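You operate a simulated robot arm through the tools that you are given. There is no shell and no other tool.

The job below is to be done with a simulated robot arm. You get a single attempt, and the scene is never put back.

Task
Pour the leftover soup from the cream cup back into the orange flask.
Fine: stand the empty cup on the oak tray, press the orange flask cup home, then stand the flask on the tray too. The other cups stay. Spill a teaspoon at most; pinch, break and dent nothing; leave nothing switched on. Put no bare finger in food or drink. Set down upright: cream cup, orange flask.
Where things are to end (x, y in the base frame): cream cup within 0.06 m of [0.87, 0.65]; orange flask within 0.06 m of [0.85, 0.46].

The check looks at the end state, three seconds after you hand in, the way a careful person would. Anything else that was tipped, shoved, dropped, spilled or broken makes it a failure.

Robot
A 6-joint arm with a two-finger gripper, fixed in place. Base frame: the origin is at the foot of the arm, x ahead of it, y to its left, z up; the work surface is at about z = 0.78. Readings come in m, rad, newtons and seconds.
Its first joint turns from -2.897 to 2.897 rad. Payload 2.45 kg.
The TCP is the grasp point between the finger pads, 0.02 m short of the fingertips. In the tool frame z runs along the fingers and y along their closing line. The gripper opens to 0.14 m. The gripper's body begins 0.168 m behind the TCP.
Orientation is that of the tool frame in the base frame, as [roll, pitch, yaw] about the fixed x, y, z axes, in that order (R = Rz(yaw) Ry(pitch) Rx(roll)). With the fingers straight down and closing along the base's y, the tool's x points along the base's -x, its y along +y and its z along -z.

Tools
- The arm moves only by the tool play_rows. Its argument "plan" is a list of rows, each an object (a shift or turn left out is 0, a gripper value left out holds the last) with "translation": the shift along the tool's x, y, z in cm, a list of three; "turn": the turn, a rotation vector about the tool's x, y, z in rad, a list of three. In form: [{"translation": [tx, ty, tz], "turn": [ax, ay, az]}, ...]. A call has 1 to 20 rows; each row shifts and turns the commanded pose from where the row before left it, along the tool's axes as they then stand. "jaw" is the finger opening in cm, from 0 to 14, set as the call begins (left out, the last holds). A row lasts 0.2 s, in which the tool goes at most 0.05 m and 0.15 rad; a call with a longer step from one row to the next is refused whole, and so is a gripper value outside its range. A pose out of reach is approached as far as the arm can. The call stops where the force on the tool passes 40 N (or 10 N more than at its start, if that is more) or the arm is blocked; 0.2 s more then pass. The fingers move at their own pace (about 0.045 m/s each) and stop on an object; they squeeze with about 42 N. The grip force told is the motor's: it shows also when the fingers shut on nothing. Time passes only in rows, and 0.2 s behind the last, so rows that do not move let the fingers close. It gives the time, the measured TCP pose, the force on the tool (base axes), the opening and the grip force at its end, in the units of the frame above (readings bear some noise), with the torque about the TCP (base axes, N m) and any sound that the robot's microphone picked up.
- Cameras (640 x 400 px; columns grow to the right, rows downward): "scene" is fixed at [0.4019, -0.6503, 1.536]; the picture's right is [0.86, -0.50, 0.00], its down [-0.32, -0.55, -0.77] and it looks along [0.39, 0.66, -0.64] (base axes); focal length 299 px, centre (320, 200). "wrist" rides on the gripper at [0.078, 0.011, -0.209] in the tool frame; the picture's right is [-0.14, 0.99, 0.00], its down [-0.92, -0.13, -0.37] and it looks along [-0.37, -0.05, 0.93] (tool axes); focal length 280 px, centre (320, 200). There is no depth. A picture from a camera that has moved, and an enlarged one, comes with that camera's place and axes in the base frame and with its lens.
- snapshot(camera): a new picture of that camera. It takes no simulated time.
- zoom(camera, box): a new picture of the part [left, top, right, bottom] of that camera's present view, enlarged. It takes no simulated time.
- sign_off(): hands the job in; it is judged then, once.

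Nothing tells you positions but the pictures and the camera data. Unless the task says otherwise, let go and move clear before handing in.

The tools are called after ">>>" by a JSON object that holds its "name" and its "arguments". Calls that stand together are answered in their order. play_rows: Moves the arm, as the interface text tells. Its arguments: {"type":"object","properties":{"plan":{"type":"array","items":{"type":"object","properties":{"translation":{"type":"array","items":{"type":"number"}},"turn":{"type":"array","items":{"type":"number"}}}}},"jaw":{"type":"number"}},"required":["plan"]} The other tools are called the same way: snapshot (camera) takes a picture; zoom (camera, box) takes an enlarged picture of a part of a camera's view; sign_off () hands the job in.

At the start:

```text
time: 0.0
tcp_pos: [0.7383, -0.1044, 1.2863]
tcp_rot: [3.141, -0.002, -3.141]
contact_force: [-0.9, 0.9, 0.1]
wrist_torque: [0.01, 0.01, 0.0]
opening: 0.1401
grip_force: 0.2
```

scene: 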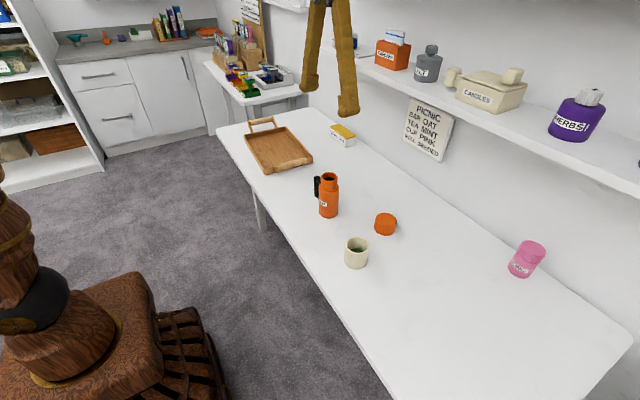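
wrist: 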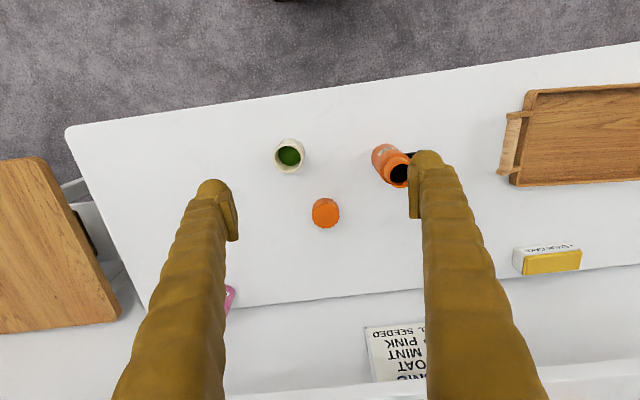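

I see a white table with an oak tray at the far left, an open orange flask with a black handle, its orange cup (lid) beside it, and the cream cup with green soup. A pink thing stands to the right. I'll look closer before moving.

>>> {"name": "zoom", "arguments": {"camera": "scene", "box": [290, 160, 430, 280]}}

>>> {"name": "zoom", "arguments": {"camera": "scene", "box": [220, 100, 370, 190]}}

>>> {"name": "zoom", "arguments": {"camera": "wrist", "box": [250, 110, 450, 250]}}

>>> {"name": "zoom", "arguments": {"camera": "scene", "box": [390, 80, 570, 290]}}

```text
3.33 times, centred on (360, 220) of scene
camera zoom: at [0.4019, -0.6503, 1.536], right [0.86, -0.5, 0.0], down [-0.32, -0.55, -0.77], along [0.39, 0.66, -0.64], focal length 996 px, centre (187, 133)
```

zoom: 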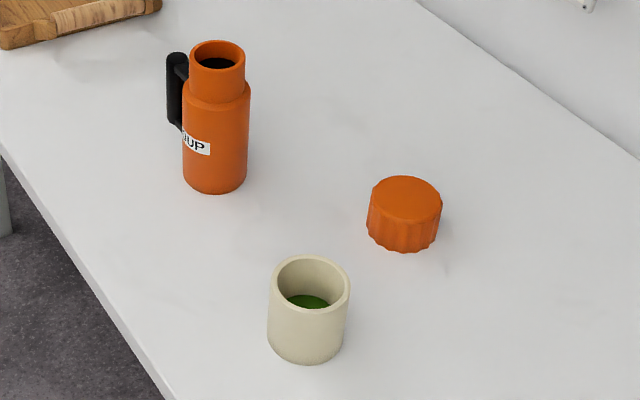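

```text
4.27 times, centred on (295, 145) of scene
camera zoom: at [0.4019, -0.6503, 1.536], right [0.86, -0.5, 0.0], down [-0.32, -0.55, -0.77], along [0.39, 0.66, -0.64], focal length 1275 px, centre (427, 435)
```

zoom: 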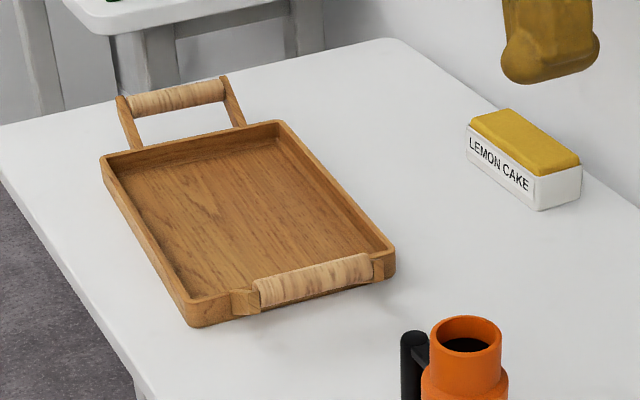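

```text
2.86 times, centred on (350, 180) of wrist
camera zoom: at [0.6587, -0.0928, 1.4969], right [0.14, 0.99, 0.0], down [0.92, -0.13, 0.37], along [0.37, -0.05, -0.93], focal length 801 px, centre (234, 257)
```

zoom: 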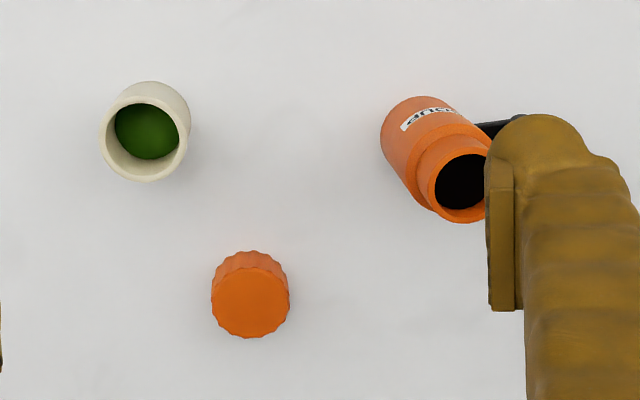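

```text
1.90 times, centred on (480, 185) of scene
camera zoom: at [0.4019, -0.6503, 1.536], right [0.86, -0.5, 0.0], down [-0.32, -0.55, -0.77], along [0.39, 0.66, -0.64], focal length 569 px, centre (15, 229)
```

zoom: 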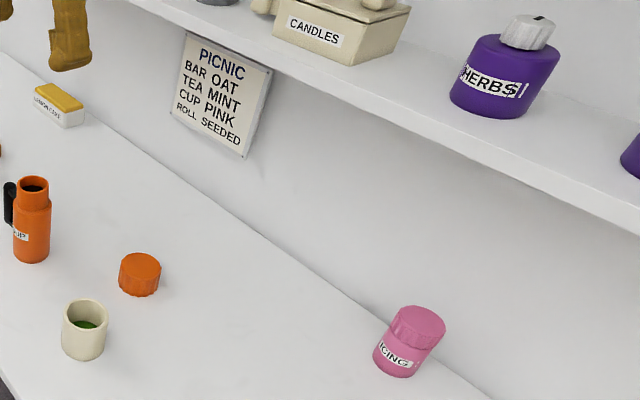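

The cream cup stands near (0.80, -0.19), the flask near (0.85, 0.06) with its handle toward +y, the orange flask cup (mouth down) near (0.97, -0.12), and the tray spans roughly x 0.74–0.97, y 0.40–0.74. I'll lower the hand for a closer wrist view to refine these.

>>> {"name": "play_rows", "arguments": {"plan": [{"translation": [0, 0, 3]}, {"translation": [0, 0, 4]}, {"translation": [0, 0, 4]}, {"translation": [0, 0, 4]}, {"translation": [0, 0, 3]}, {"translation": [0, 0, 0]}]}}

>>> {"name": "snapshot", "arguments": {"camera": "wrist"}}

>>> {"name": "snapshot", "arguments": {"camera": "scene"}}

```text
time: 1.4
tcp_pos: [0.7382, -0.1063, 1.108]
tcp_rot: [-3.14, 0.0, 3.141]
contact_force: [0.0, -0.6, 0.1]
wrist_torque: [0.01, -0.01, -0.02]
opening: 0.1398
grip_force: 0.2
```

```text
taken
camera wrist: at [0.6581, -0.0938, 1.3175], right [0.14, 0.99, 0.0], down [0.92, -0.13, 0.37], along [0.37, -0.05, -0.93], focal length 280 px, centre (320, 200)
```

wrist: 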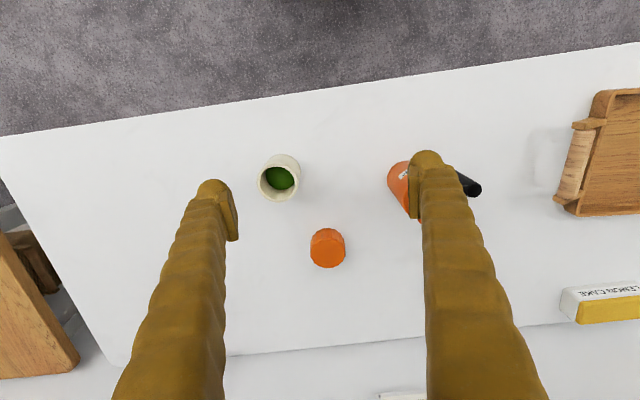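

```text
taken
```

scene: 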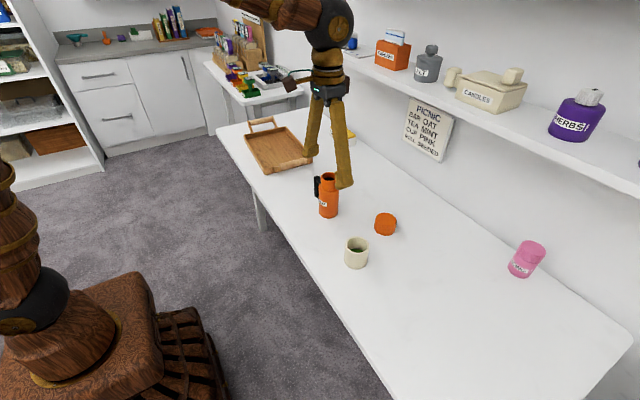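

The near views agree with my estimates; the left finger hides the flask. I'll zoom on the cup and flask cup, then shift the hand to see the flask.

>>> {"name": "zoom", "arguments": {"camera": "wrist", "box": [240, 140, 360, 280]}}

>>> {"name": "play_rows", "arguments": {"plan": [{"translation": [2, 4, 0]}, {"translation": [2, 4, 0]}, {"translation": [2, 4, 0]}, {"translation": [2, 4, 0]}, {"translation": [0, 0, 0]}]}}

>>> {"name": "snapshot", "arguments": {"camera": "wrist"}}

>>> {"name": "zoom", "arguments": {"camera": "wrist", "box": [240, 120, 420, 290]}}

```text
2.86 times, centred on (300, 210) of wrist
camera zoom: at [0.6581, -0.0938, 1.3175], right [0.14, 0.99, 0.0], down [0.92, -0.13, 0.37], along [0.37, -0.05, -0.93], focal length 801 px, centre (377, 171)
```

zoom: 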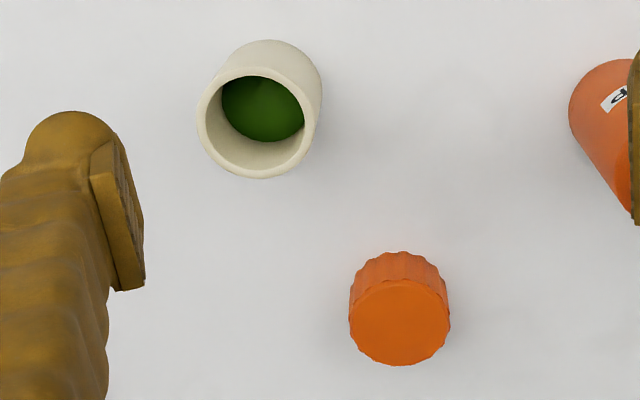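

```text
time: 2.6
tcp_pos: [0.6562, 0.057, 1.1055]
tcp_rot: [-3.141, 0.0, -3.139]
contact_force: [-0.6, 0.3, -0.4]
wrist_torque: [0.0, -0.02, 0.02]
opening: 0.1398
grip_force: 0.2
```

```text
taken
camera wrist: at [0.5767, 0.0684, 1.3149], right [0.14, 0.99, 0.0], down [0.92, -0.13, 0.37], along [0.37, -0.05, -0.93], focal length 280 px, centre (320, 200)
```

wrist: 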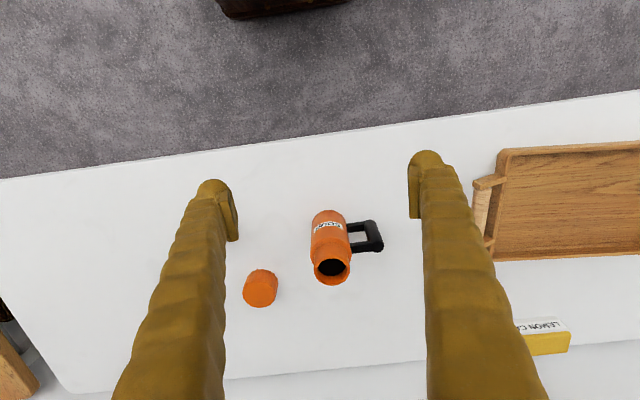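

```text
2.35 times, centred on (330, 205) of wrist
camera zoom: at [0.5767, 0.0684, 1.3149], right [0.14, 0.99, 0.0], down [0.92, -0.13, 0.37], along [0.37, -0.05, -0.93], focal length 660 px, centre (296, 188)
```

zoom: 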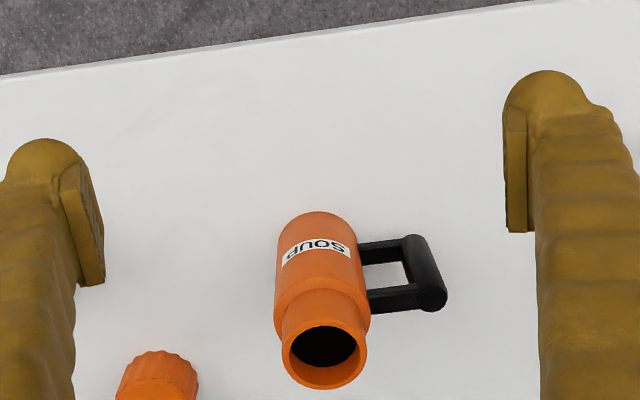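

The flask stands at about (0.850, 0.053), rim near z 0.937, handle straight toward +y (bar at 0.08 m, top near z 0.895). The cream cup is at (0.801, -0.187), about 7 cm wide, rim near z 0.855. I'll tilt the hand to about 65° from vertical (fingers pointing outward) in free space and move right, to set up a side grasp.

>>> {"name": "play_rows", "arguments": {"plan": [{"translation": [0, -4, 0]}, {"translation": [0, -4, 0]}, {"translation": [0, -4, 0]}, {"translation": [0, -4, 0]}, {"translation": [0, -4, 0]}, {"translation": [0, -4, 0]}, {"turn": [0, -0.142, 0]}, {"turn": [0, -0.142, 0]}, {"turn": [0, -0.142, 0]}, {"turn": [0, -0.142, 0]}, {"turn": [0, -0.142, 0]}, {"turn": [0, -0.142, 0]}, {"turn": [0, -0.142, 0]}, {"turn": [0, -0.142, 0]}, {"turn": [0, 0, 0]}]}}

>>> {"name": "snapshot", "arguments": {"camera": "scene"}}

>>> {"name": "snapshot", "arguments": {"camera": "wrist"}}

```text
time: 5.8
tcp_pos: [0.6584, -0.1845, 1.1077]
tcp_rot: [-3.138, 1.138, -3.138]
contact_force: [-0.5, -0.4, 0.2]
wrist_torque: [0.03, 0.04, 0.03]
opening: 0.1401
grip_force: 0.1
```

```text
taken
```

scene: 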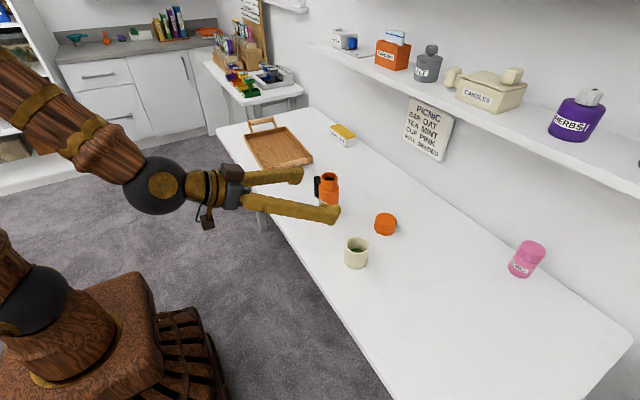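

```text
taken
camera wrist: at [0.4345, -0.1732, 1.1251], right [0.06, 0.99, 0.12], down [0.05, -0.13, 0.99], along [1.0, -0.05, -0.06], focal length 280 px, centre (320, 200)
```

wrist: 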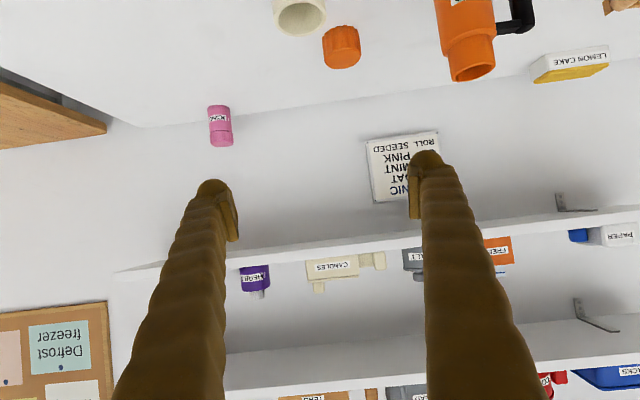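

The tilt worked and the arm is comfortable in this pose. Next I bring the hand down behind the cream cup, about 15 cm short of it, fingers wide open.

>>> {"name": "play_rows", "arguments": {"plan": [{"translation": [3.42, -0.04, 1.72]}, {"translation": [3.42, -0.04, 1.72]}, {"translation": [3.42, -0.04, 1.72]}, {"translation": [3.42, -0.04, 1.72]}, {"translation": [3.42, -0.04, 1.72]}, {"translation": [3.42, -0.04, 1.72]}, {"translation": [0, 0, 0]}]}}

>>> {"name": "snapshot", "arguments": {"camera": "scene"}}

>>> {"name": "snapshot", "arguments": {"camera": "wrist"}}

```text
time: 7.4
tcp_pos: [0.7166, -0.2144, 0.9048]
tcp_rot: [3.117, 1.131, 3.123]
contact_force: [0.4, 1.0, 1.0]
wrist_torque: [-0.03, -0.03, 0.02]
opening: 0.1401
grip_force: 0.1
out of reach, approached as far as the arm can: row 2, 3, 4, 5, 6
```

```text
taken
```

scene: 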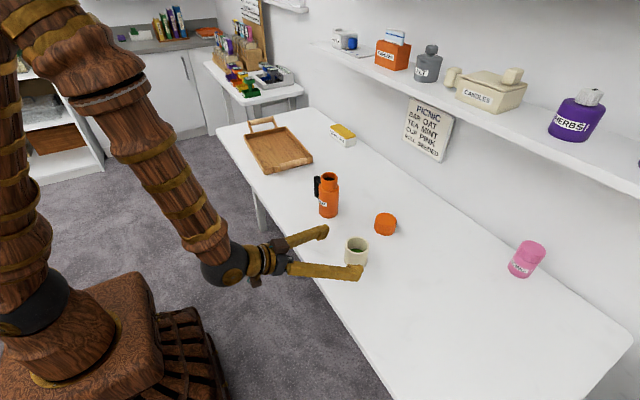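

```text
taken
camera wrist: at [0.4934, -0.2043, 0.9235], right [0.06, 0.99, 0.14], down [0.06, -0.14, 0.99], along [1.0, -0.05, -0.06], focal length 280 px, centre (320, 200)
```

wrist: 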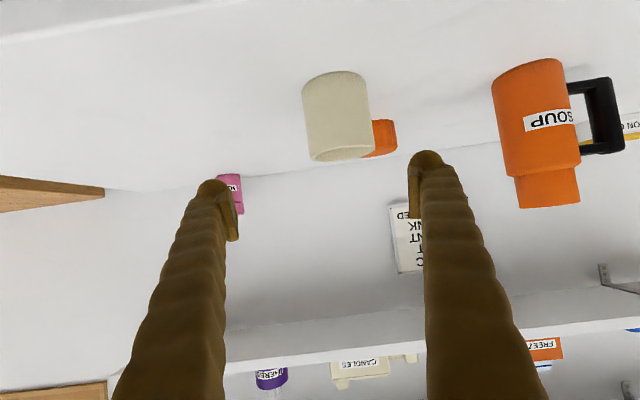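

Going back that far put the commanded pose inside the arm's minimum reach, so it stopped short at (0.717, -0.214, 0.905), clear of the cup. I'll step forward a little and see how the commanded pose is tracked.

>>> {"name": "play_rows", "arguments": {"plan": [{"translation": [0, 0, 2]}, {"translation": [0, 0, 2]}, {"translation": [0, 0, 0]}, {"translation": [0, 0, 0]}]}}

```text
time: 8.4
tcp_pos: [0.7551, -0.2174, 0.8925]
tcp_rot: [3.12, 1.133, 3.124]
contact_force: [-0.2, 0.0, -0.6]
wrist_torque: [0.04, 0.0, 0.0]
opening: 0.1399
grip_force: 0.1
out of reach, approached as far as the arm can: row 2
```

The commanded pose restarts from the measured one. I'm now just above and behind the cup at (0.755, -0.217, 0.893); I'll centre on the cup's y, staying above the rim, and fix the small orientation drift.

>>> {"name": "play_rows", "arguments": {"plan": [{"translation": [-1.0, 1.5, 0.0], "turn": [0.006, 0, -0.007]}, {"translation": [-0.6, 1.5, 1.1]}, {"translation": [-0.6, 0, 1.2]}, {"translation": [0, 0, 0]}, {"translation": [0, 0, 0]}]}}

>>> {"name": "snapshot", "arguments": {"camera": "scene"}}

>>> {"name": "snapshot", "arguments": {"camera": "wrist"}}

```text
time: 9.6
tcp_pos: [0.7867, -0.1931, 0.913]
tcp_rot: [-3.132, 1.134, -3.133]
contact_force: [0.0, 0.1, 0.5]
wrist_torque: [0.01, -0.03, 0.0]
opening: 0.1402
grip_force: 0.0
out of reach, approached as far as the arm can: row 1, 2
```

```text
taken
```

scene: 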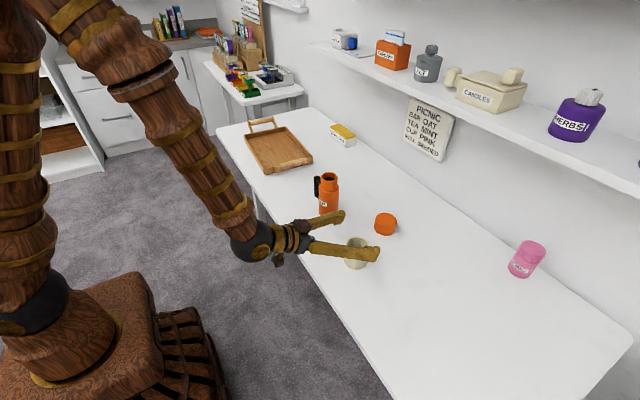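

```text
taken
camera wrist: at [0.5634, -0.1818, 0.9313], right [0.06, 0.99, 0.12], down [0.06, -0.12, 0.99], along [1.0, -0.05, -0.06], focal length 280 px, centre (320, 200)
```

wrist: 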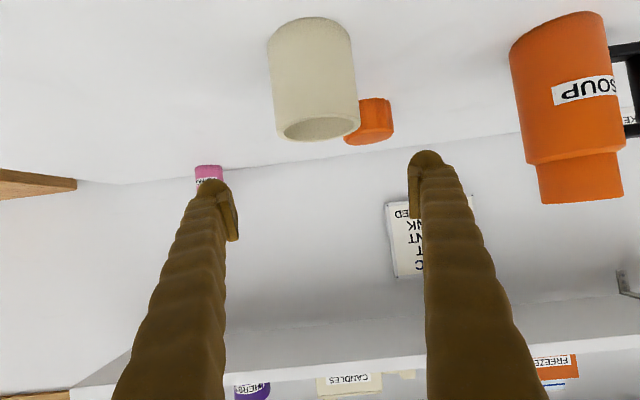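

The cup reads at y ≈ -0.187 in this view too, and the fingers are above its rim. I'll centre over it and descend straight down with fingers straddling it.

>>> {"name": "play_rows", "arguments": {"plan": [{"translation": [0.6, 0.6, 1.8], "turn": [-0.004, 0, 0.0]}, {"translation": [1.5, 0, 0.7]}, {"translation": [1.5, 0, 0.7]}, {"translation": [0, 0, 0]}]}}

>>> {"name": "snapshot", "arguments": {"camera": "scene"}}

```text
time: 10.6
tcp_pos: [0.8065, -0.1979, 0.8832]
tcp_rot: [3.117, 1.128, 3.128]
contact_force: [0.4, 0.2, 0.1]
wrist_torque: [0.0, 0.01, -0.01]
opening: 0.1402
grip_force: 0.0
out of reach, approached as far as the arm can: row 1, 2, 3
```

```text
taken
```

scene: 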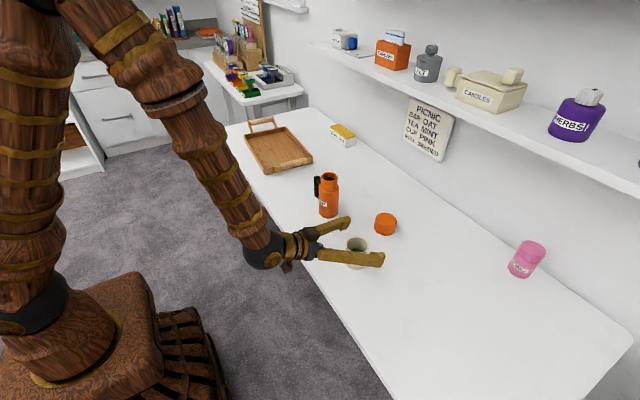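

The arm can't hold a 65° tilt this low (wrist limit), so I'll use a 45° side grasp instead, and pour by rolling the hand half a turn with the fingers pointing down, then pitching up. First I back off upward and test in free space that the half-turn roll is possible.

>>> {"name": "play_rows", "arguments": {"plan": [{"translation": [-2.7, 0, -1.27]}, {"translation": [-3.6, 0, -1.7]}, {"translation": [-3.6, 0, -1.7]}, {"translation": [-3.6, 0, -1.7]}, {"translation": [-3.6, 0, -1.7]}, {"turn": [0, 0.12, 0]}, {"turn": [0, 0.12, 0]}, {"turn": [0, 0.12, 0]}, {"turn": [0, 0, 0]}]}}

>>> {"name": "play_rows", "arguments": {"plan": [{"turn": [0, 0, 0.15]}, {"turn": [0, 0, 0.15]}, {"turn": [0, 0, 0.15]}, {"turn": [0, 0, 0.15]}, {"turn": [0, 0, 0.15]}, {"turn": [0, 0, 0.15]}, {"turn": [0, 0, 0.15]}, {"turn": [0, 0, 0.15]}, {"turn": [0, 0, 0.15]}, {"turn": [0, 0, 0.15]}, {"turn": [0, 0, 0]}]}}

>>> {"name": "play_rows", "arguments": {"plan": [{"turn": [0, 0, 0.15]}, {"turn": [0, 0, 0.15]}, {"turn": [0, 0, 0.15]}, {"turn": [0, 0, 0.15]}, {"turn": [0, 0, 0.15]}, {"turn": [0, 0, 0.15]}, {"turn": [0, 0, 0.15]}, {"turn": [0, 0, 0.15]}, {"turn": [0, 0, 0.15]}, {"turn": [0, 0, 0.15]}, {"turn": [0, 0, 0.14]}, {"turn": [0, 0, 0]}]}}

>>> {"name": "snapshot", "arguments": {"camera": "scene"}}

>>> {"name": "snapshot", "arguments": {"camera": "wrist"}}

```text
time: 12.6
tcp_pos: [0.8045, -0.1964, 1.0742]
tcp_rot: [-3.133, 0.777, -3.136]
contact_force: [0.5, -0.1, -0.1]
wrist_torque: [0.01, -0.02, 0.0]
opening: 0.14
grip_force: 0.0
```

```text
time: 15.0
tcp_pos: [0.8049, -0.1956, 1.0728]
tcp_rot: [2.366, 0.055, 1.622]
contact_force: [0.4, 0.5, 0.2]
wrist_torque: [-0.02, -0.01, -0.03]
opening: 0.14
grip_force: 0.1
```

```text
time: 17.6
tcp_pos: [0.8044, -0.1958, 1.0719]
tcp_rot: [3.129, -0.777, 0.012]
contact_force: [-0.2, 0.3, 0.0]
wrist_torque: [-0.01, 0.0, 0.02]
opening: 0.1397
grip_force: 0.1
```

```text
taken
```

scene: 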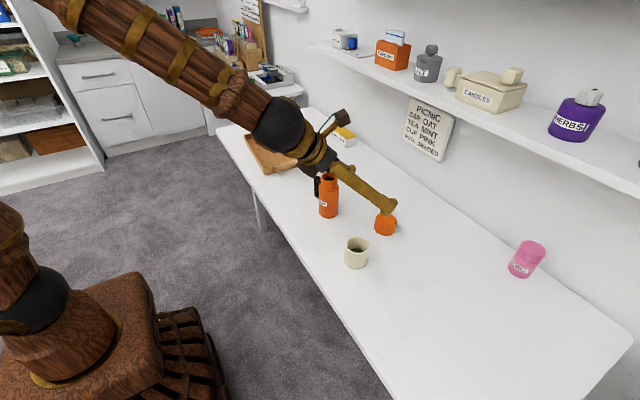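

```text
taken
camera wrist: at [0.7132, -0.2049, 1.2763], right [-0.1, -0.99, -0.09], down [-0.92, 0.12, -0.38], along [0.39, 0.04, -0.92], focal length 280 px, centre (320, 200)
```

wrist: 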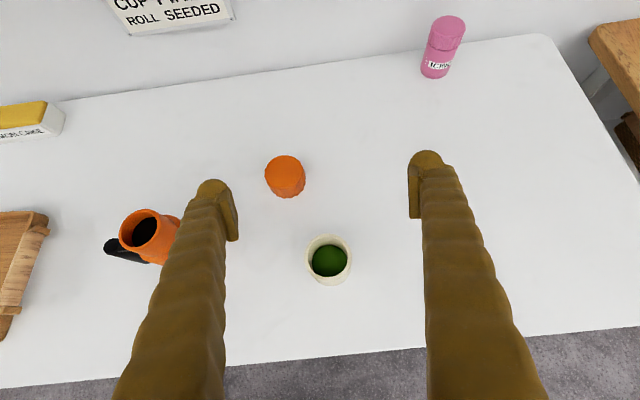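

The full half-roll works, and the camera now rides on top with a good view. The cup sits between the fingers' lines ahead; I'll zoom to refine its position before descending.

>>> {"name": "zoom", "arguments": {"camera": "wrist", "box": [260, 210, 400, 310]}}

>>> {"name": "zoom", "arguments": {"camera": "wrist", "box": [90, 140, 330, 290]}}

```text
4.00 times, centred on (330, 260) of wrist
camera zoom: at [0.7132, -0.2049, 1.2763], right [-0.1, -0.99, -0.09], down [-0.92, 0.12, -0.38], along [0.39, 0.04, -0.92], focal length 1122 px, centre (280, -40)
```

zoom: 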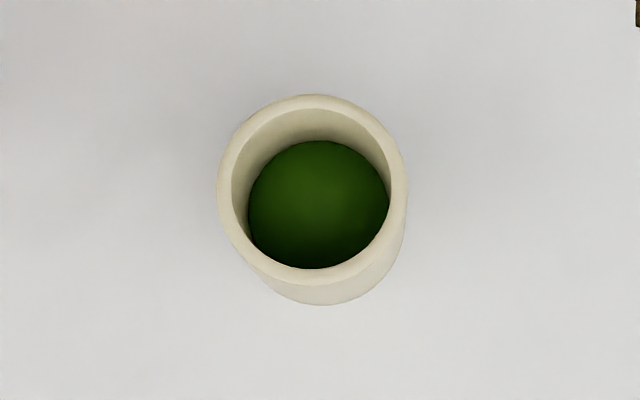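

```text
2.67 times, centred on (210, 215) of wrist
camera zoom: at [0.7132, -0.2049, 1.2763], right [-0.1, -0.99, -0.09], down [-0.92, 0.12, -0.38], along [0.39, 0.04, -0.92], focal length 748 px, centre (613, 160)
```

zoom: 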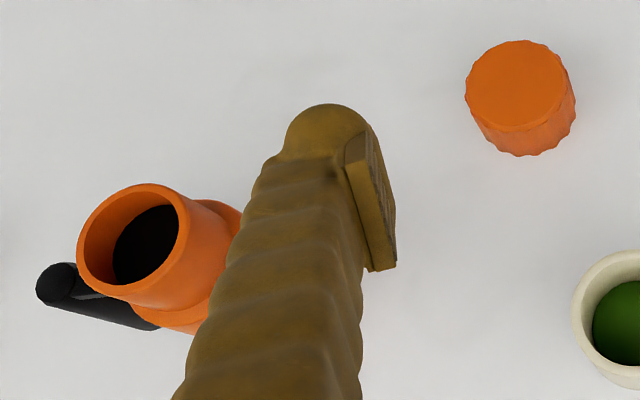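

The cup is at about (0.798, -0.188), 7.1 cm wide, soup only about 2 cm deep. I descend to just above it, then check alignment.

>>> {"name": "play_rows", "arguments": {"plan": [{"translation": [-2.5, -0.16, 2.36]}, {"translation": [-2.5, -0.16, 2.36]}, {"translation": [-2.5, -0.16, 2.36]}, {"translation": [-2.5, -0.16, 2.36]}, {"translation": [-2.5, -0.16, 2.36]}, {"translation": [0, 0, 0]}]}}

>>> {"name": "snapshot", "arguments": {"camera": "wrist"}}

>>> {"name": "snapshot", "arguments": {"camera": "scene"}}

```text
time: 19.0
tcp_pos: [0.7992, -0.1899, 0.8981]
tcp_rot: [3.127, -0.777, 0.013]
contact_force: [0.5, -0.3, 0.4]
wrist_torque: [-0.01, -0.02, 0.01]
opening: 0.1401
grip_force: 0.1
```

```text
taken
camera wrist: at [0.7068, -0.1988, 1.1026], right [-0.09, -0.99, -0.09], down [-0.92, 0.12, -0.38], along [0.39, 0.04, -0.92], focal length 280 px, centre (320, 200)
```

wrist: 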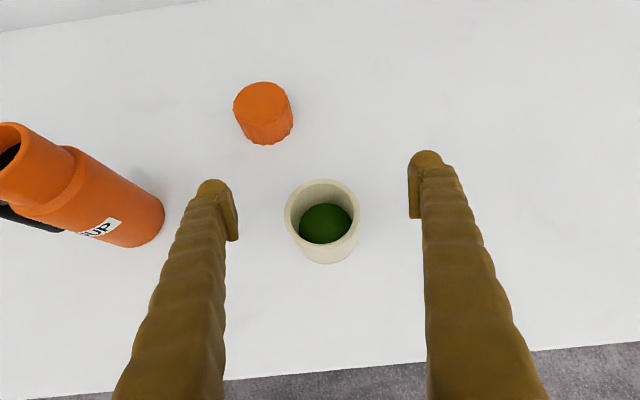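

```text
taken
```

scene: 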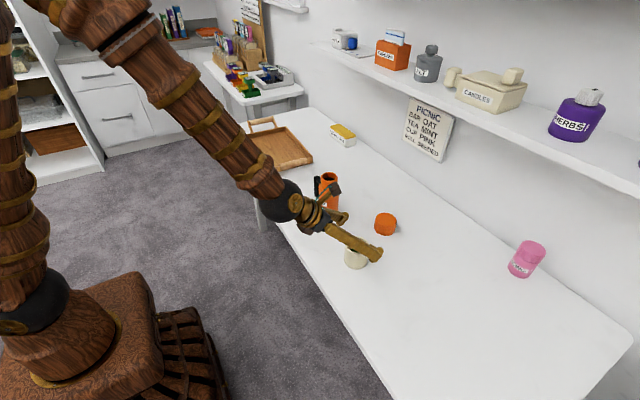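

The cup is centred between the fingers at (0.799, -0.188). I'll lower straight down to grip height (about 3 cm above the table).

>>> {"name": "play_rows", "arguments": {"plan": [{"translation": [-1.2, -0.05, 1.22]}, {"translation": [-1.2, -0.05, 1.22]}, {"translation": [-1.2, -0.05, 1.22]}, {"translation": [-1.2, 0, 1.22]}, {"translation": [-1.15, 0, 1.17]}, {"translation": [0, 0, 0]}]}}

>>> {"name": "snapshot", "arguments": {"camera": "wrist"}}

>>> {"name": "zoom", "arguments": {"camera": "scene", "box": [280, 180, 430, 290]}}

```text
time: 20.4
tcp_pos: [0.7978, -0.1896, 0.8128]
tcp_rot: [3.126, -0.775, 0.014]
contact_force: [0.0, 0.1, -0.4]
wrist_torque: [0.0, 0.0, -0.01]
opening: 0.14
grip_force: 0.1
```

```text
taken
camera wrist: at [0.7062, -0.198, 1.0183], right [-0.09, -0.99, -0.09], down [-0.92, 0.12, -0.38], along [0.39, 0.04, -0.92], focal length 280 px, centre (320, 200)
```

wrist: 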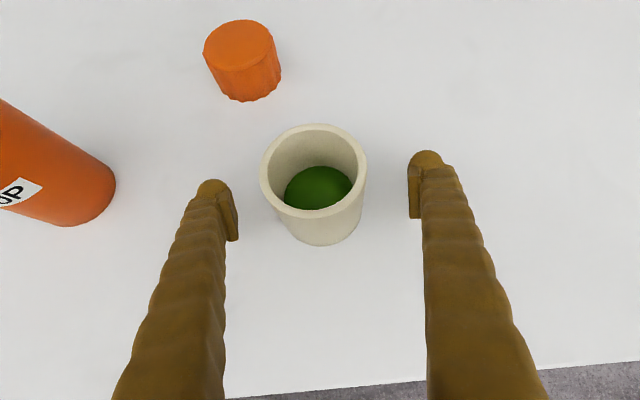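

```text
3.64 times, centred on (355, 235) of scene
camera zoom: at [0.4019, -0.6503, 1.536], right [0.86, -0.5, 0.0], down [-0.32, -0.55, -0.77], along [0.39, 0.66, -0.64], focal length 1086 px, centre (193, 73)
```

zoom: 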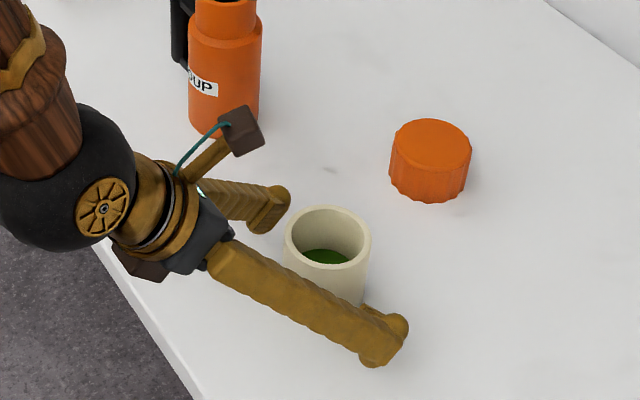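

The cup sits right at the grasp point. I'll close the fingers on it.

>>> {"name": "play_rows", "arguments": {"plan": [{"translation": [0, 0, 0]}, {"translation": [0, 0, 0]}, {"translation": [0, 0, 0]}, {"translation": [0, 0, 0]}, {"translation": [0, 0, 0]}, {"translation": [0, 0, 0]}, {"translation": [0, 0, 0]}], "jaw": 6.5}}

>>> {"name": "snapshot", "arguments": {"camera": "wrist"}}

```text
time: 22.0
tcp_pos: [0.7983, -0.1901, 0.8135]
tcp_rot: [3.128, -0.777, 0.014]
contact_force: [-0.1, -0.1, 1.6]
wrist_torque: [-0.04, -0.11, -0.01]
opening: 0.0747
grip_force: 42.3
```

```text
taken
camera wrist: at [0.7062, -0.198, 1.0185], right [-0.09, -0.99, -0.09], down [-0.92, 0.12, -0.38], along [0.39, 0.04, -0.92], focal length 280 px, centre (320, 200)
```

wrist: 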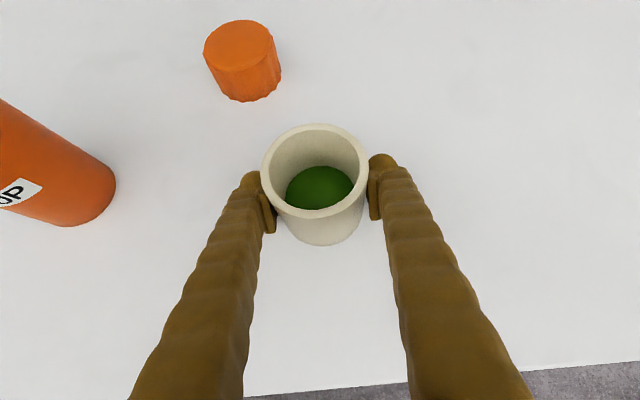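

Gripped at 7.5 cm opening with 42 N, the fingers well below the rim and outside the cup. I'll lift it gently straight up, keeping it level.

>>> {"name": "play_rows", "arguments": {"plan": [{"translation": [0.35, 0, -0.36]}, {"translation": [0.7, 0, -0.71]}, {"translation": [1.05, 0, -1.07]}, {"translation": [1.4, 0, -1.43]}, {"translation": [1.4, 0, -1.43]}, {"translation": [1.4, 0, -1.43]}, {"translation": [1.4, 0, -1.43]}, {"translation": [1.4, 0, -1.43]}, {"translation": [1.4, 0, -1.43]}, {"translation": [1.4, 0, -1.43]}, {"translation": [0.7, 0, -0.71]}, {"translation": [0.35, 0, -0.36]}, {"translation": [0, 0, 0]}]}}

>>> {"name": "snapshot", "arguments": {"camera": "wrist"}}

>>> {"name": "snapshot", "arguments": {"camera": "scene"}}

```text
time: 24.8
tcp_pos: [0.7969, -0.1875, 1.0004]
tcp_rot: [3.126, -0.777, 0.012]
contact_force: [0.0, 0.1, -1.3]
wrist_torque: [0.01, -0.01, -0.01]
opening: 0.0747
grip_force: 42.1
```

```text
taken
camera wrist: at [0.7061, -0.1962, 1.205], right [-0.09, -0.99, -0.09], down [-0.92, 0.12, -0.38], along [0.39, 0.04, -0.92], focal length 280 px, centre (320, 200)
```

wrist: 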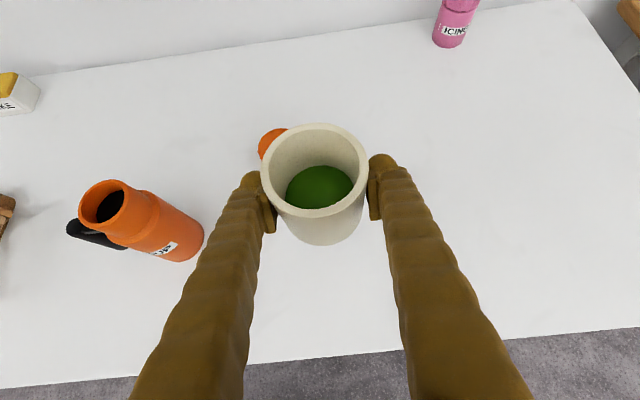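

```text
taken
```

scene: 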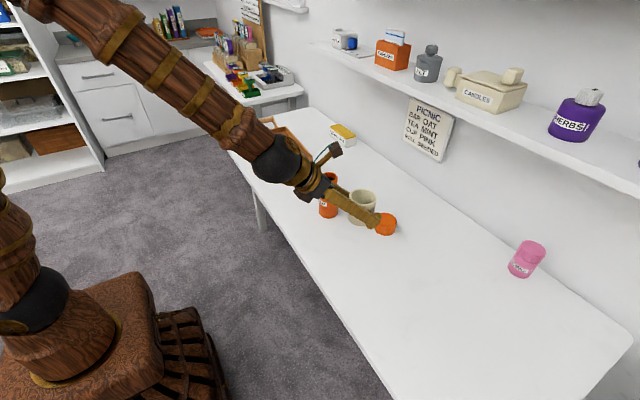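

The cup is held level at z ≈ 1.00 with the soup undisturbed. Now I pitch the hand down slowly (cup tilts about 40°, below the ~60° spill angle) and check.

>>> {"name": "play_rows", "arguments": {"plan": [{"turn": [0, -0.03, 0]}, {"turn": [0, -0.06, 0]}, {"turn": [0, -0.07, 0]}, {"turn": [0, -0.07, 0]}, {"turn": [0, -0.07, 0]}, {"turn": [0, -0.07, 0]}, {"turn": [0, -0.07, 0]}, {"turn": [0, -0.07, 0]}, {"turn": [0, -0.07, 0]}, {"turn": [0, -0.06, 0]}, {"turn": [0, -0.04, 0]}, {"turn": [0, -0.02, 0]}, {"turn": [0, 0, 0]}]}}

>>> {"name": "snapshot", "arguments": {"camera": "wrist"}}

>>> {"name": "zoom", "arguments": {"camera": "scene", "box": [270, 130, 450, 280]}}

```text
time: 27.6
tcp_pos: [0.7997, -0.1841, 1.0003]
tcp_rot: [-3.14, -0.135, 0.012]
contact_force: [-0.6, 0.0, -1.4]
wrist_torque: [-0.01, -0.01, 0.0]
opening: 0.0742
grip_force: 41.6
out of reach, approached as far as the arm can: row 3
```

```text
taken
camera wrist: at [0.8482, -0.1933, 1.2191], right [-0.12, -0.99, -0.02], down [-0.96, 0.11, 0.24], along [-0.24, 0.05, -0.97], focal length 280 px, centre (320, 200)
```

wrist: 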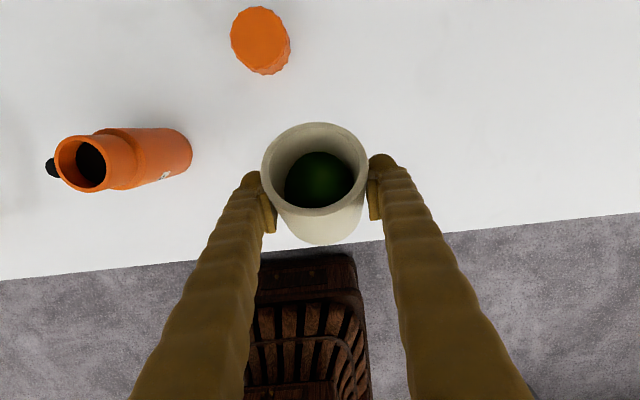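

```text
2.67 times, centred on (360, 205) of scene
camera zoom: at [0.4019, -0.6503, 1.536], right [0.86, -0.5, 0.0], down [-0.32, -0.55, -0.77], along [0.39, 0.66, -0.64], focal length 797 px, centre (213, 187)
```

zoom: 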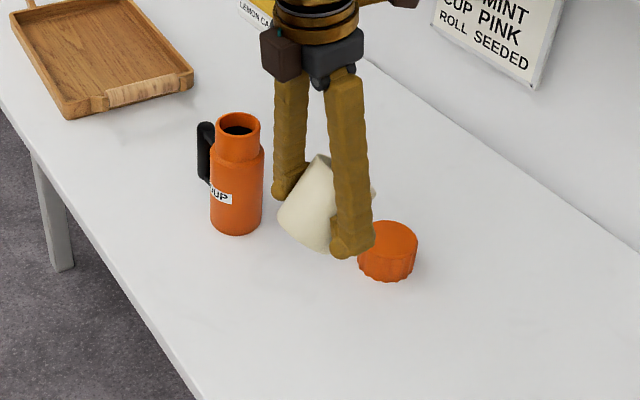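

The cup is tilted about 37° with no spill and no slip. Now the half-roll in place, turning the cup's mouth round toward the robot.

>>> {"name": "play_rows", "arguments": {"plan": [{"turn": [0, 0, -0.05]}, {"turn": [0, 0, -0.1]}, {"turn": [0, 0, -0.12]}, {"turn": [0, 0, -0.12]}, {"turn": [0, 0, -0.12]}, {"turn": [0, 0, -0.12]}, {"turn": [0, 0, -0.12]}, {"turn": [0, 0, -0.12]}, {"turn": [0, 0, -0.12]}, {"turn": [0, 0, -0.12]}, {"turn": [0, 0, -0.12]}, {"turn": [0, 0, -0.12]}, {"turn": [0, 0, -0.1]}, {"turn": [0, 0, -0.05]}, {"turn": [0, 0, 0]}]}}

>>> {"name": "snapshot", "arguments": {"camera": "wrist"}}

>>> {"name": "snapshot", "arguments": {"camera": "scene"}}

```text
time: 30.8
tcp_pos: [0.7995, -0.1817, 1.0]
tcp_rot: [3.007, -0.009, 1.515]
contact_force: [-0.5, -0.3, -1.6]
wrist_torque: [-0.02, 0.01, 0.01]
opening: 0.074
grip_force: 41.7
```

```text
taken
camera wrist: at [0.7854, -0.1049, 1.2106], right [0.97, -0.19, 0.13], down [-0.23, -0.91, 0.34], along [0.05, -0.36, -0.93], focal length 280 px, centre (320, 200)
```

wrist: 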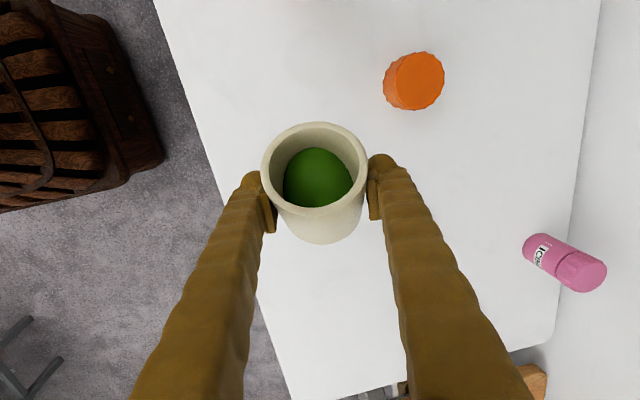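

```text
taken
```

scene: 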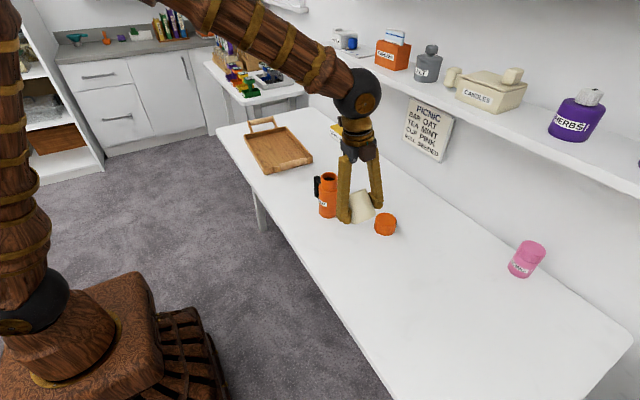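

Halfway through the roll, mouth toward +y, soup still in. Continuing the second half.

>>> {"name": "play_rows", "arguments": {"plan": [{"turn": [0, 0, -0.05]}, {"turn": [0, 0, -0.1]}, {"turn": [0, 0, -0.12]}, {"turn": [0, 0, -0.12]}, {"turn": [0, 0, -0.12]}, {"turn": [0, 0, -0.12]}, {"turn": [0, 0, -0.12]}, {"turn": [0, 0, -0.12]}, {"turn": [0, 0, -0.12]}, {"turn": [0, 0, -0.12]}, {"turn": [0, 0, -0.12]}, {"turn": [0, 0, -0.12]}, {"turn": [0, 0, -0.12]}, {"turn": [0, 0, -0.1]}, {"turn": [0, 0, -0.07]}, {"turn": [0, 0, 0]}]}}

>>> {"name": "snapshot", "arguments": {"camera": "wrist"}}

>>> {"name": "zoom", "arguments": {"camera": "scene", "box": [270, 130, 450, 280]}}

```text
time: 34.2
tcp_pos: [0.7992, -0.1812, 1.0006]
tcp_rot: [3.139, 0.134, -3.127]
contact_force: [-1.0, -0.4, -2.0]
wrist_torque: [0.02, 0.03, -0.02]
opening: 0.0737
grip_force: 42.0
```

```text
taken
camera wrist: at [0.6919, -0.1721, 1.1986], right [0.12, 0.99, 0.02], down [0.86, -0.12, 0.49], along [0.49, -0.04, -0.87], focal length 280 px, centre (320, 200)
```

wrist: 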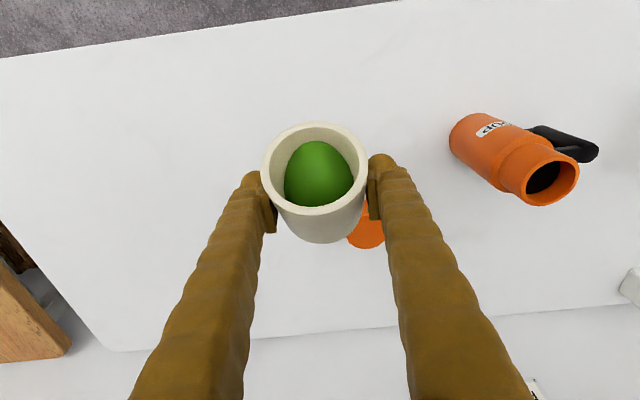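

```text
2.67 times, centred on (360, 205) of scene
camera zoom: at [0.4019, -0.6503, 1.536], right [0.86, -0.5, 0.0], down [-0.32, -0.55, -0.77], along [0.39, 0.66, -0.64], focal length 797 px, centre (213, 187)
```

zoom: 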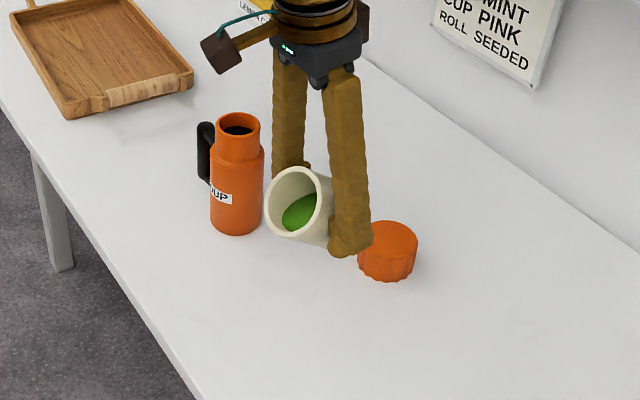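

The cup now faces the robot at about 53° tilt. I'll zoom in to see how close the soup is to the lip.

>>> {"name": "zoom", "arguments": {"camera": "wrist", "box": [240, 100, 400, 260]}}

>>> {"name": "zoom", "arguments": {"camera": "scene", "box": [320, 180, 380, 220]}}

>>> {"name": "zoom", "arguments": {"camera": "wrist", "box": [430, 90, 620, 230]}}

```text
2.50 times, centred on (320, 180) of wrist
camera zoom: at [0.6919, -0.1721, 1.1986], right [0.12, 0.99, 0.02], down [0.86, -0.12, 0.49], along [0.49, -0.04, -0.87], focal length 701 px, centre (320, 250)
```

zoom: 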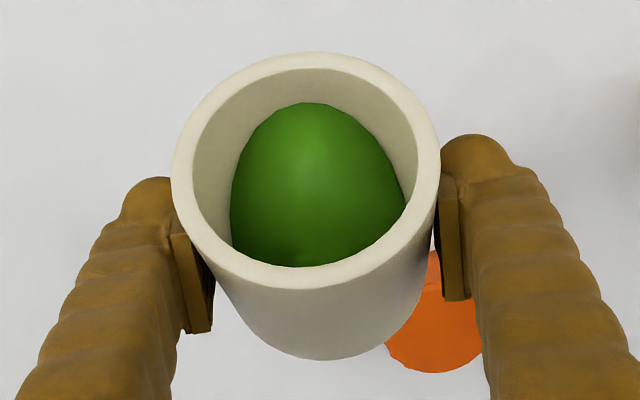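

```text
10.00 times, centred on (350, 200) of scene
camera zoom: at [0.4019, -0.6503, 1.536], right [0.86, -0.5, 0.0], down [-0.32, -0.55, -0.77], along [0.39, 0.66, -0.64], focal length 2988 px, centre (20, 200)
```

zoom: 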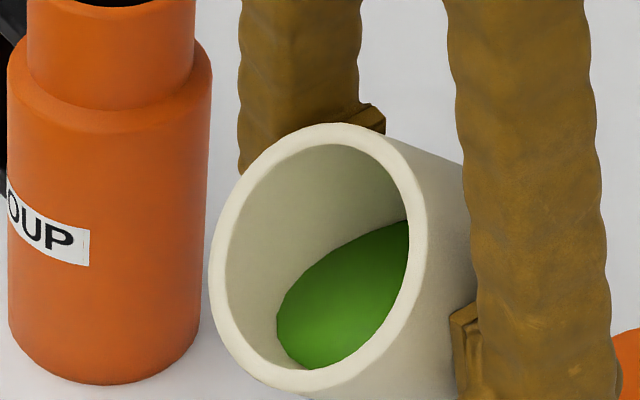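

```text
2.86 times, centred on (525, 160) of wrist
camera zoom: at [0.6919, -0.1721, 1.1986], right [0.12, 0.99, 0.02], down [0.86, -0.12, 0.49], along [0.49, -0.04, -0.87], focal length 801 px, centre (-266, 314)
```

zoom: 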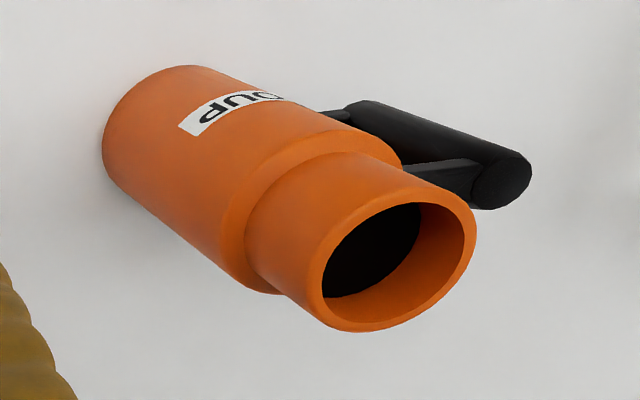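

The soup surface stays level and well short of the lip at this tilt. I'll carry the cup slightly higher and outward first, then sideways toward the flask.

>>> {"name": "play_rows", "arguments": {"plan": [{"translation": [-0.1, 0, -0.7]}, {"translation": [-0.3, 0, -1.2]}, {"translation": [-0.8, 0, 0]}, {"translation": [-1.3, 0, 0.1]}, {"translation": [-1.5, 0, 0.2]}, {"translation": [-1.5, 0, 0.2]}, {"translation": [-1.5, 0, 0.2]}, {"translation": [-1.5, 0, 0.2]}, {"translation": [-1.3, 0, 0.2]}, {"translation": [-0.9, 0, 0.1]}, {"translation": [-0.5, 0, 0.05]}, {"translation": [0, 0, 0]}]}}

>>> {"name": "zoom", "arguments": {"camera": "wrist", "box": [240, 100, 400, 260]}}

```text
time: 36.8
tcp_pos: [0.9077, -0.1801, 1.0212]
tcp_rot: [3.14, 0.134, -3.128]
contact_force: [-0.2, -0.1, -2.2]
wrist_torque: [0.01, 0.02, 0.0]
opening: 0.0737
grip_force: 41.8
```

```text
2.50 times, centred on (320, 180) of wrist
camera zoom: at [0.8023, -0.1715, 1.2185], right [0.12, 0.99, 0.02], down [0.86, -0.12, 0.49], along [0.49, -0.04, -0.87], focal length 701 px, centre (320, 250)
```

zoom: 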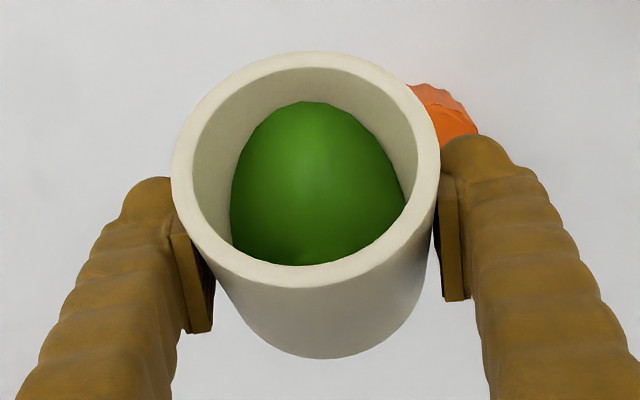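

Still steady. Now sideways toward the flask, staying about 8 cm above its rim.

>>> {"name": "play_rows", "arguments": {"plan": [{"translation": [0, 0.7, 0]}, {"translation": [0, 1.3, 0]}, {"translation": [0, 1.8, 0]}, {"translation": [0, 2, 0]}, {"translation": [0, 2, 0]}, {"translation": [0, 2, 0]}, {"translation": [0, 2, 0]}, {"translation": [0, 2, 0]}, {"translation": [0, 2, 0]}, {"translation": [0, 2, 0]}, {"translation": [0, 2, 0]}, {"translation": [-0.1, 1.8, 0]}, {"translation": [-0.2, 1.2, 0]}, {"translation": [-0.2, 0.6, 0]}, {"translation": [0, 0, 0]}]}}

>>> {"name": "snapshot", "arguments": {"camera": "wrist"}}

>>> {"name": "zoom", "arguments": {"camera": "scene", "box": [270, 120, 450, 260]}}

```text
time: 40.0
tcp_pos: [0.9098, 0.0531, 1.0216]
tcp_rot: [3.14, 0.135, -3.131]
contact_force: [-0.2, 0.2, -1.7]
wrist_torque: [-0.02, 0.0, 0.01]
opening: 0.0735
grip_force: 42.1
```

```text
taken
camera wrist: at [0.8034, 0.0623, 1.2195], right [0.12, 0.99, 0.02], down [0.86, -0.12, 0.49], along [0.49, -0.04, -0.87], focal length 280 px, centre (320, 200)
```

wrist: 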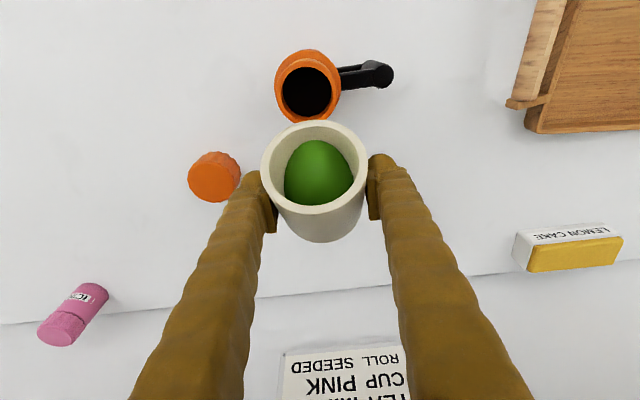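

```text
2.86 times, centred on (360, 190) of scene
camera zoom: at [0.4019, -0.6503, 1.536], right [0.86, -0.5, 0.0], down [-0.32, -0.55, -0.77], along [0.39, 0.66, -0.64], focal length 854 px, centre (206, 229)
```

zoom: 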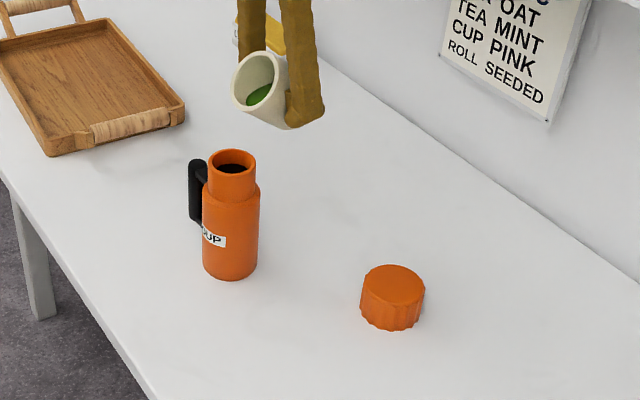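

The cup's lip is near the flask's mouth in plan. I'll zoom to measure both before lowering.

>>> {"name": "zoom", "arguments": {"camera": "wrist", "box": [240, 30, 400, 140]}}

>>> {"name": "zoom", "arguments": {"camera": "scene", "box": [310, 130, 390, 210]}}

```text
3.64 times, centred on (320, 85) of wrist
camera zoom: at [0.8034, 0.0623, 1.2195], right [0.12, 0.99, 0.02], down [0.86, -0.12, 0.49], along [0.49, -0.04, -0.87], focal length 1020 px, centre (320, 618)
```

zoom: 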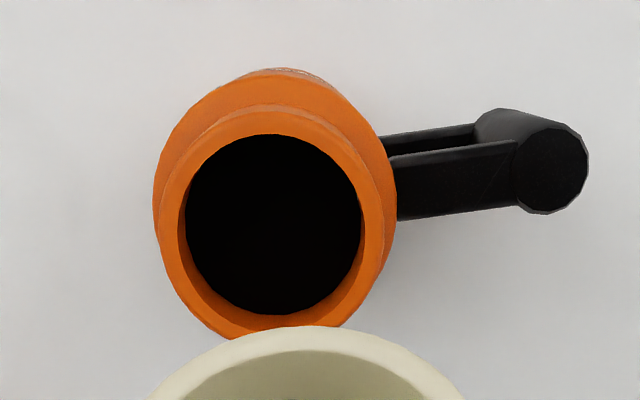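

```text
5.00 times, centred on (350, 170) of scene
camera zoom: at [0.4019, -0.6503, 1.536], right [0.86, -0.5, 0.0], down [-0.32, -0.55, -0.77], along [0.39, 0.66, -0.64], focal length 1494 px, centre (170, 350)
```

zoom: 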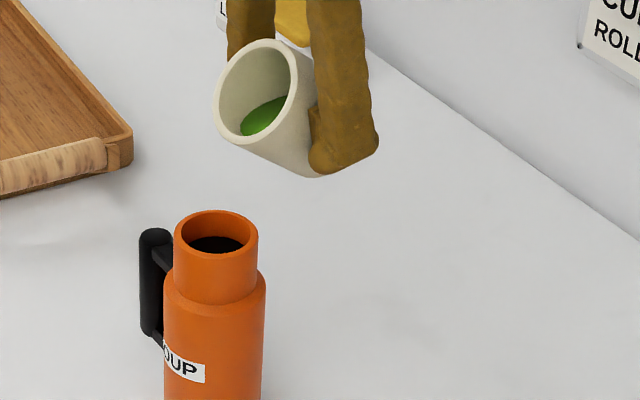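

By this view the lip is about 7 mm outward of the flask's centre and 2 mm in y, which suits a pour toward the robot. I lower until the lip is about 3 cm above the flask rim.

>>> {"name": "play_rows", "arguments": {"plan": [{"translation": [0.06, 0, 0.45]}, {"translation": [0.12, 0, 0.9]}, {"translation": [0.12, 0, 0.9]}, {"translation": [0.12, 0, 0.9]}, {"translation": [0.12, 0, 0.9]}, {"translation": [0.06, 0, 0.45]}, {"translation": [0, 0, 0]}]}}

>>> {"name": "zoom", "arguments": {"camera": "wrist", "box": [240, 30, 400, 140]}}

>>> {"name": "zoom", "arguments": {"camera": "scene", "box": [310, 130, 390, 210]}}

```text
time: 41.6
tcp_pos: [0.9099, 0.0523, 0.9783]
tcp_rot: [3.141, 0.133, -3.129]
contact_force: [0.2, -0.5, -0.7]
wrist_torque: [0.0, -0.02, -0.01]
opening: 0.0734
grip_force: 41.7
```

```text
3.64 times, centred on (320, 85) of wrist
camera zoom: at [0.8048, 0.0615, 1.1751], right [0.12, 0.99, 0.02], down [0.86, -0.12, 0.49], along [0.49, -0.04, -0.87], focal length 1020 px, centre (320, 618)
```

zoom: 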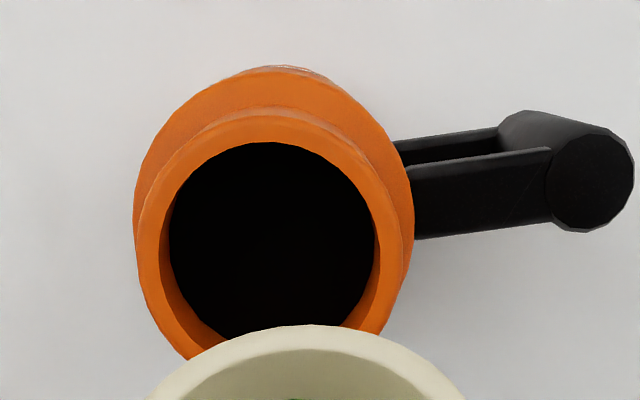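

```text
5.00 times, centred on (350, 170) of scene
camera zoom: at [0.4019, -0.6503, 1.536], right [0.86, -0.5, 0.0], down [-0.32, -0.55, -0.77], along [0.39, 0.66, -0.64], focal length 1494 px, centre (170, 350)
```

zoom: 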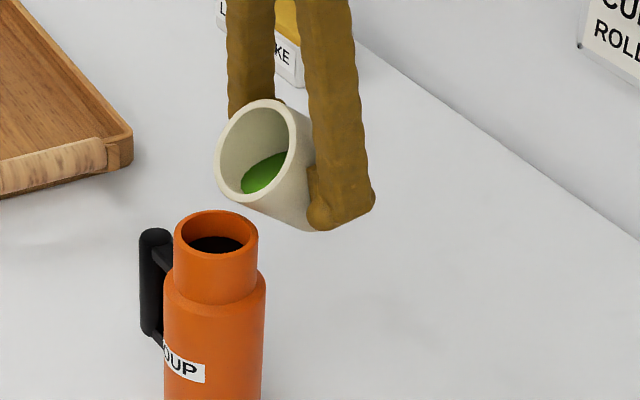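

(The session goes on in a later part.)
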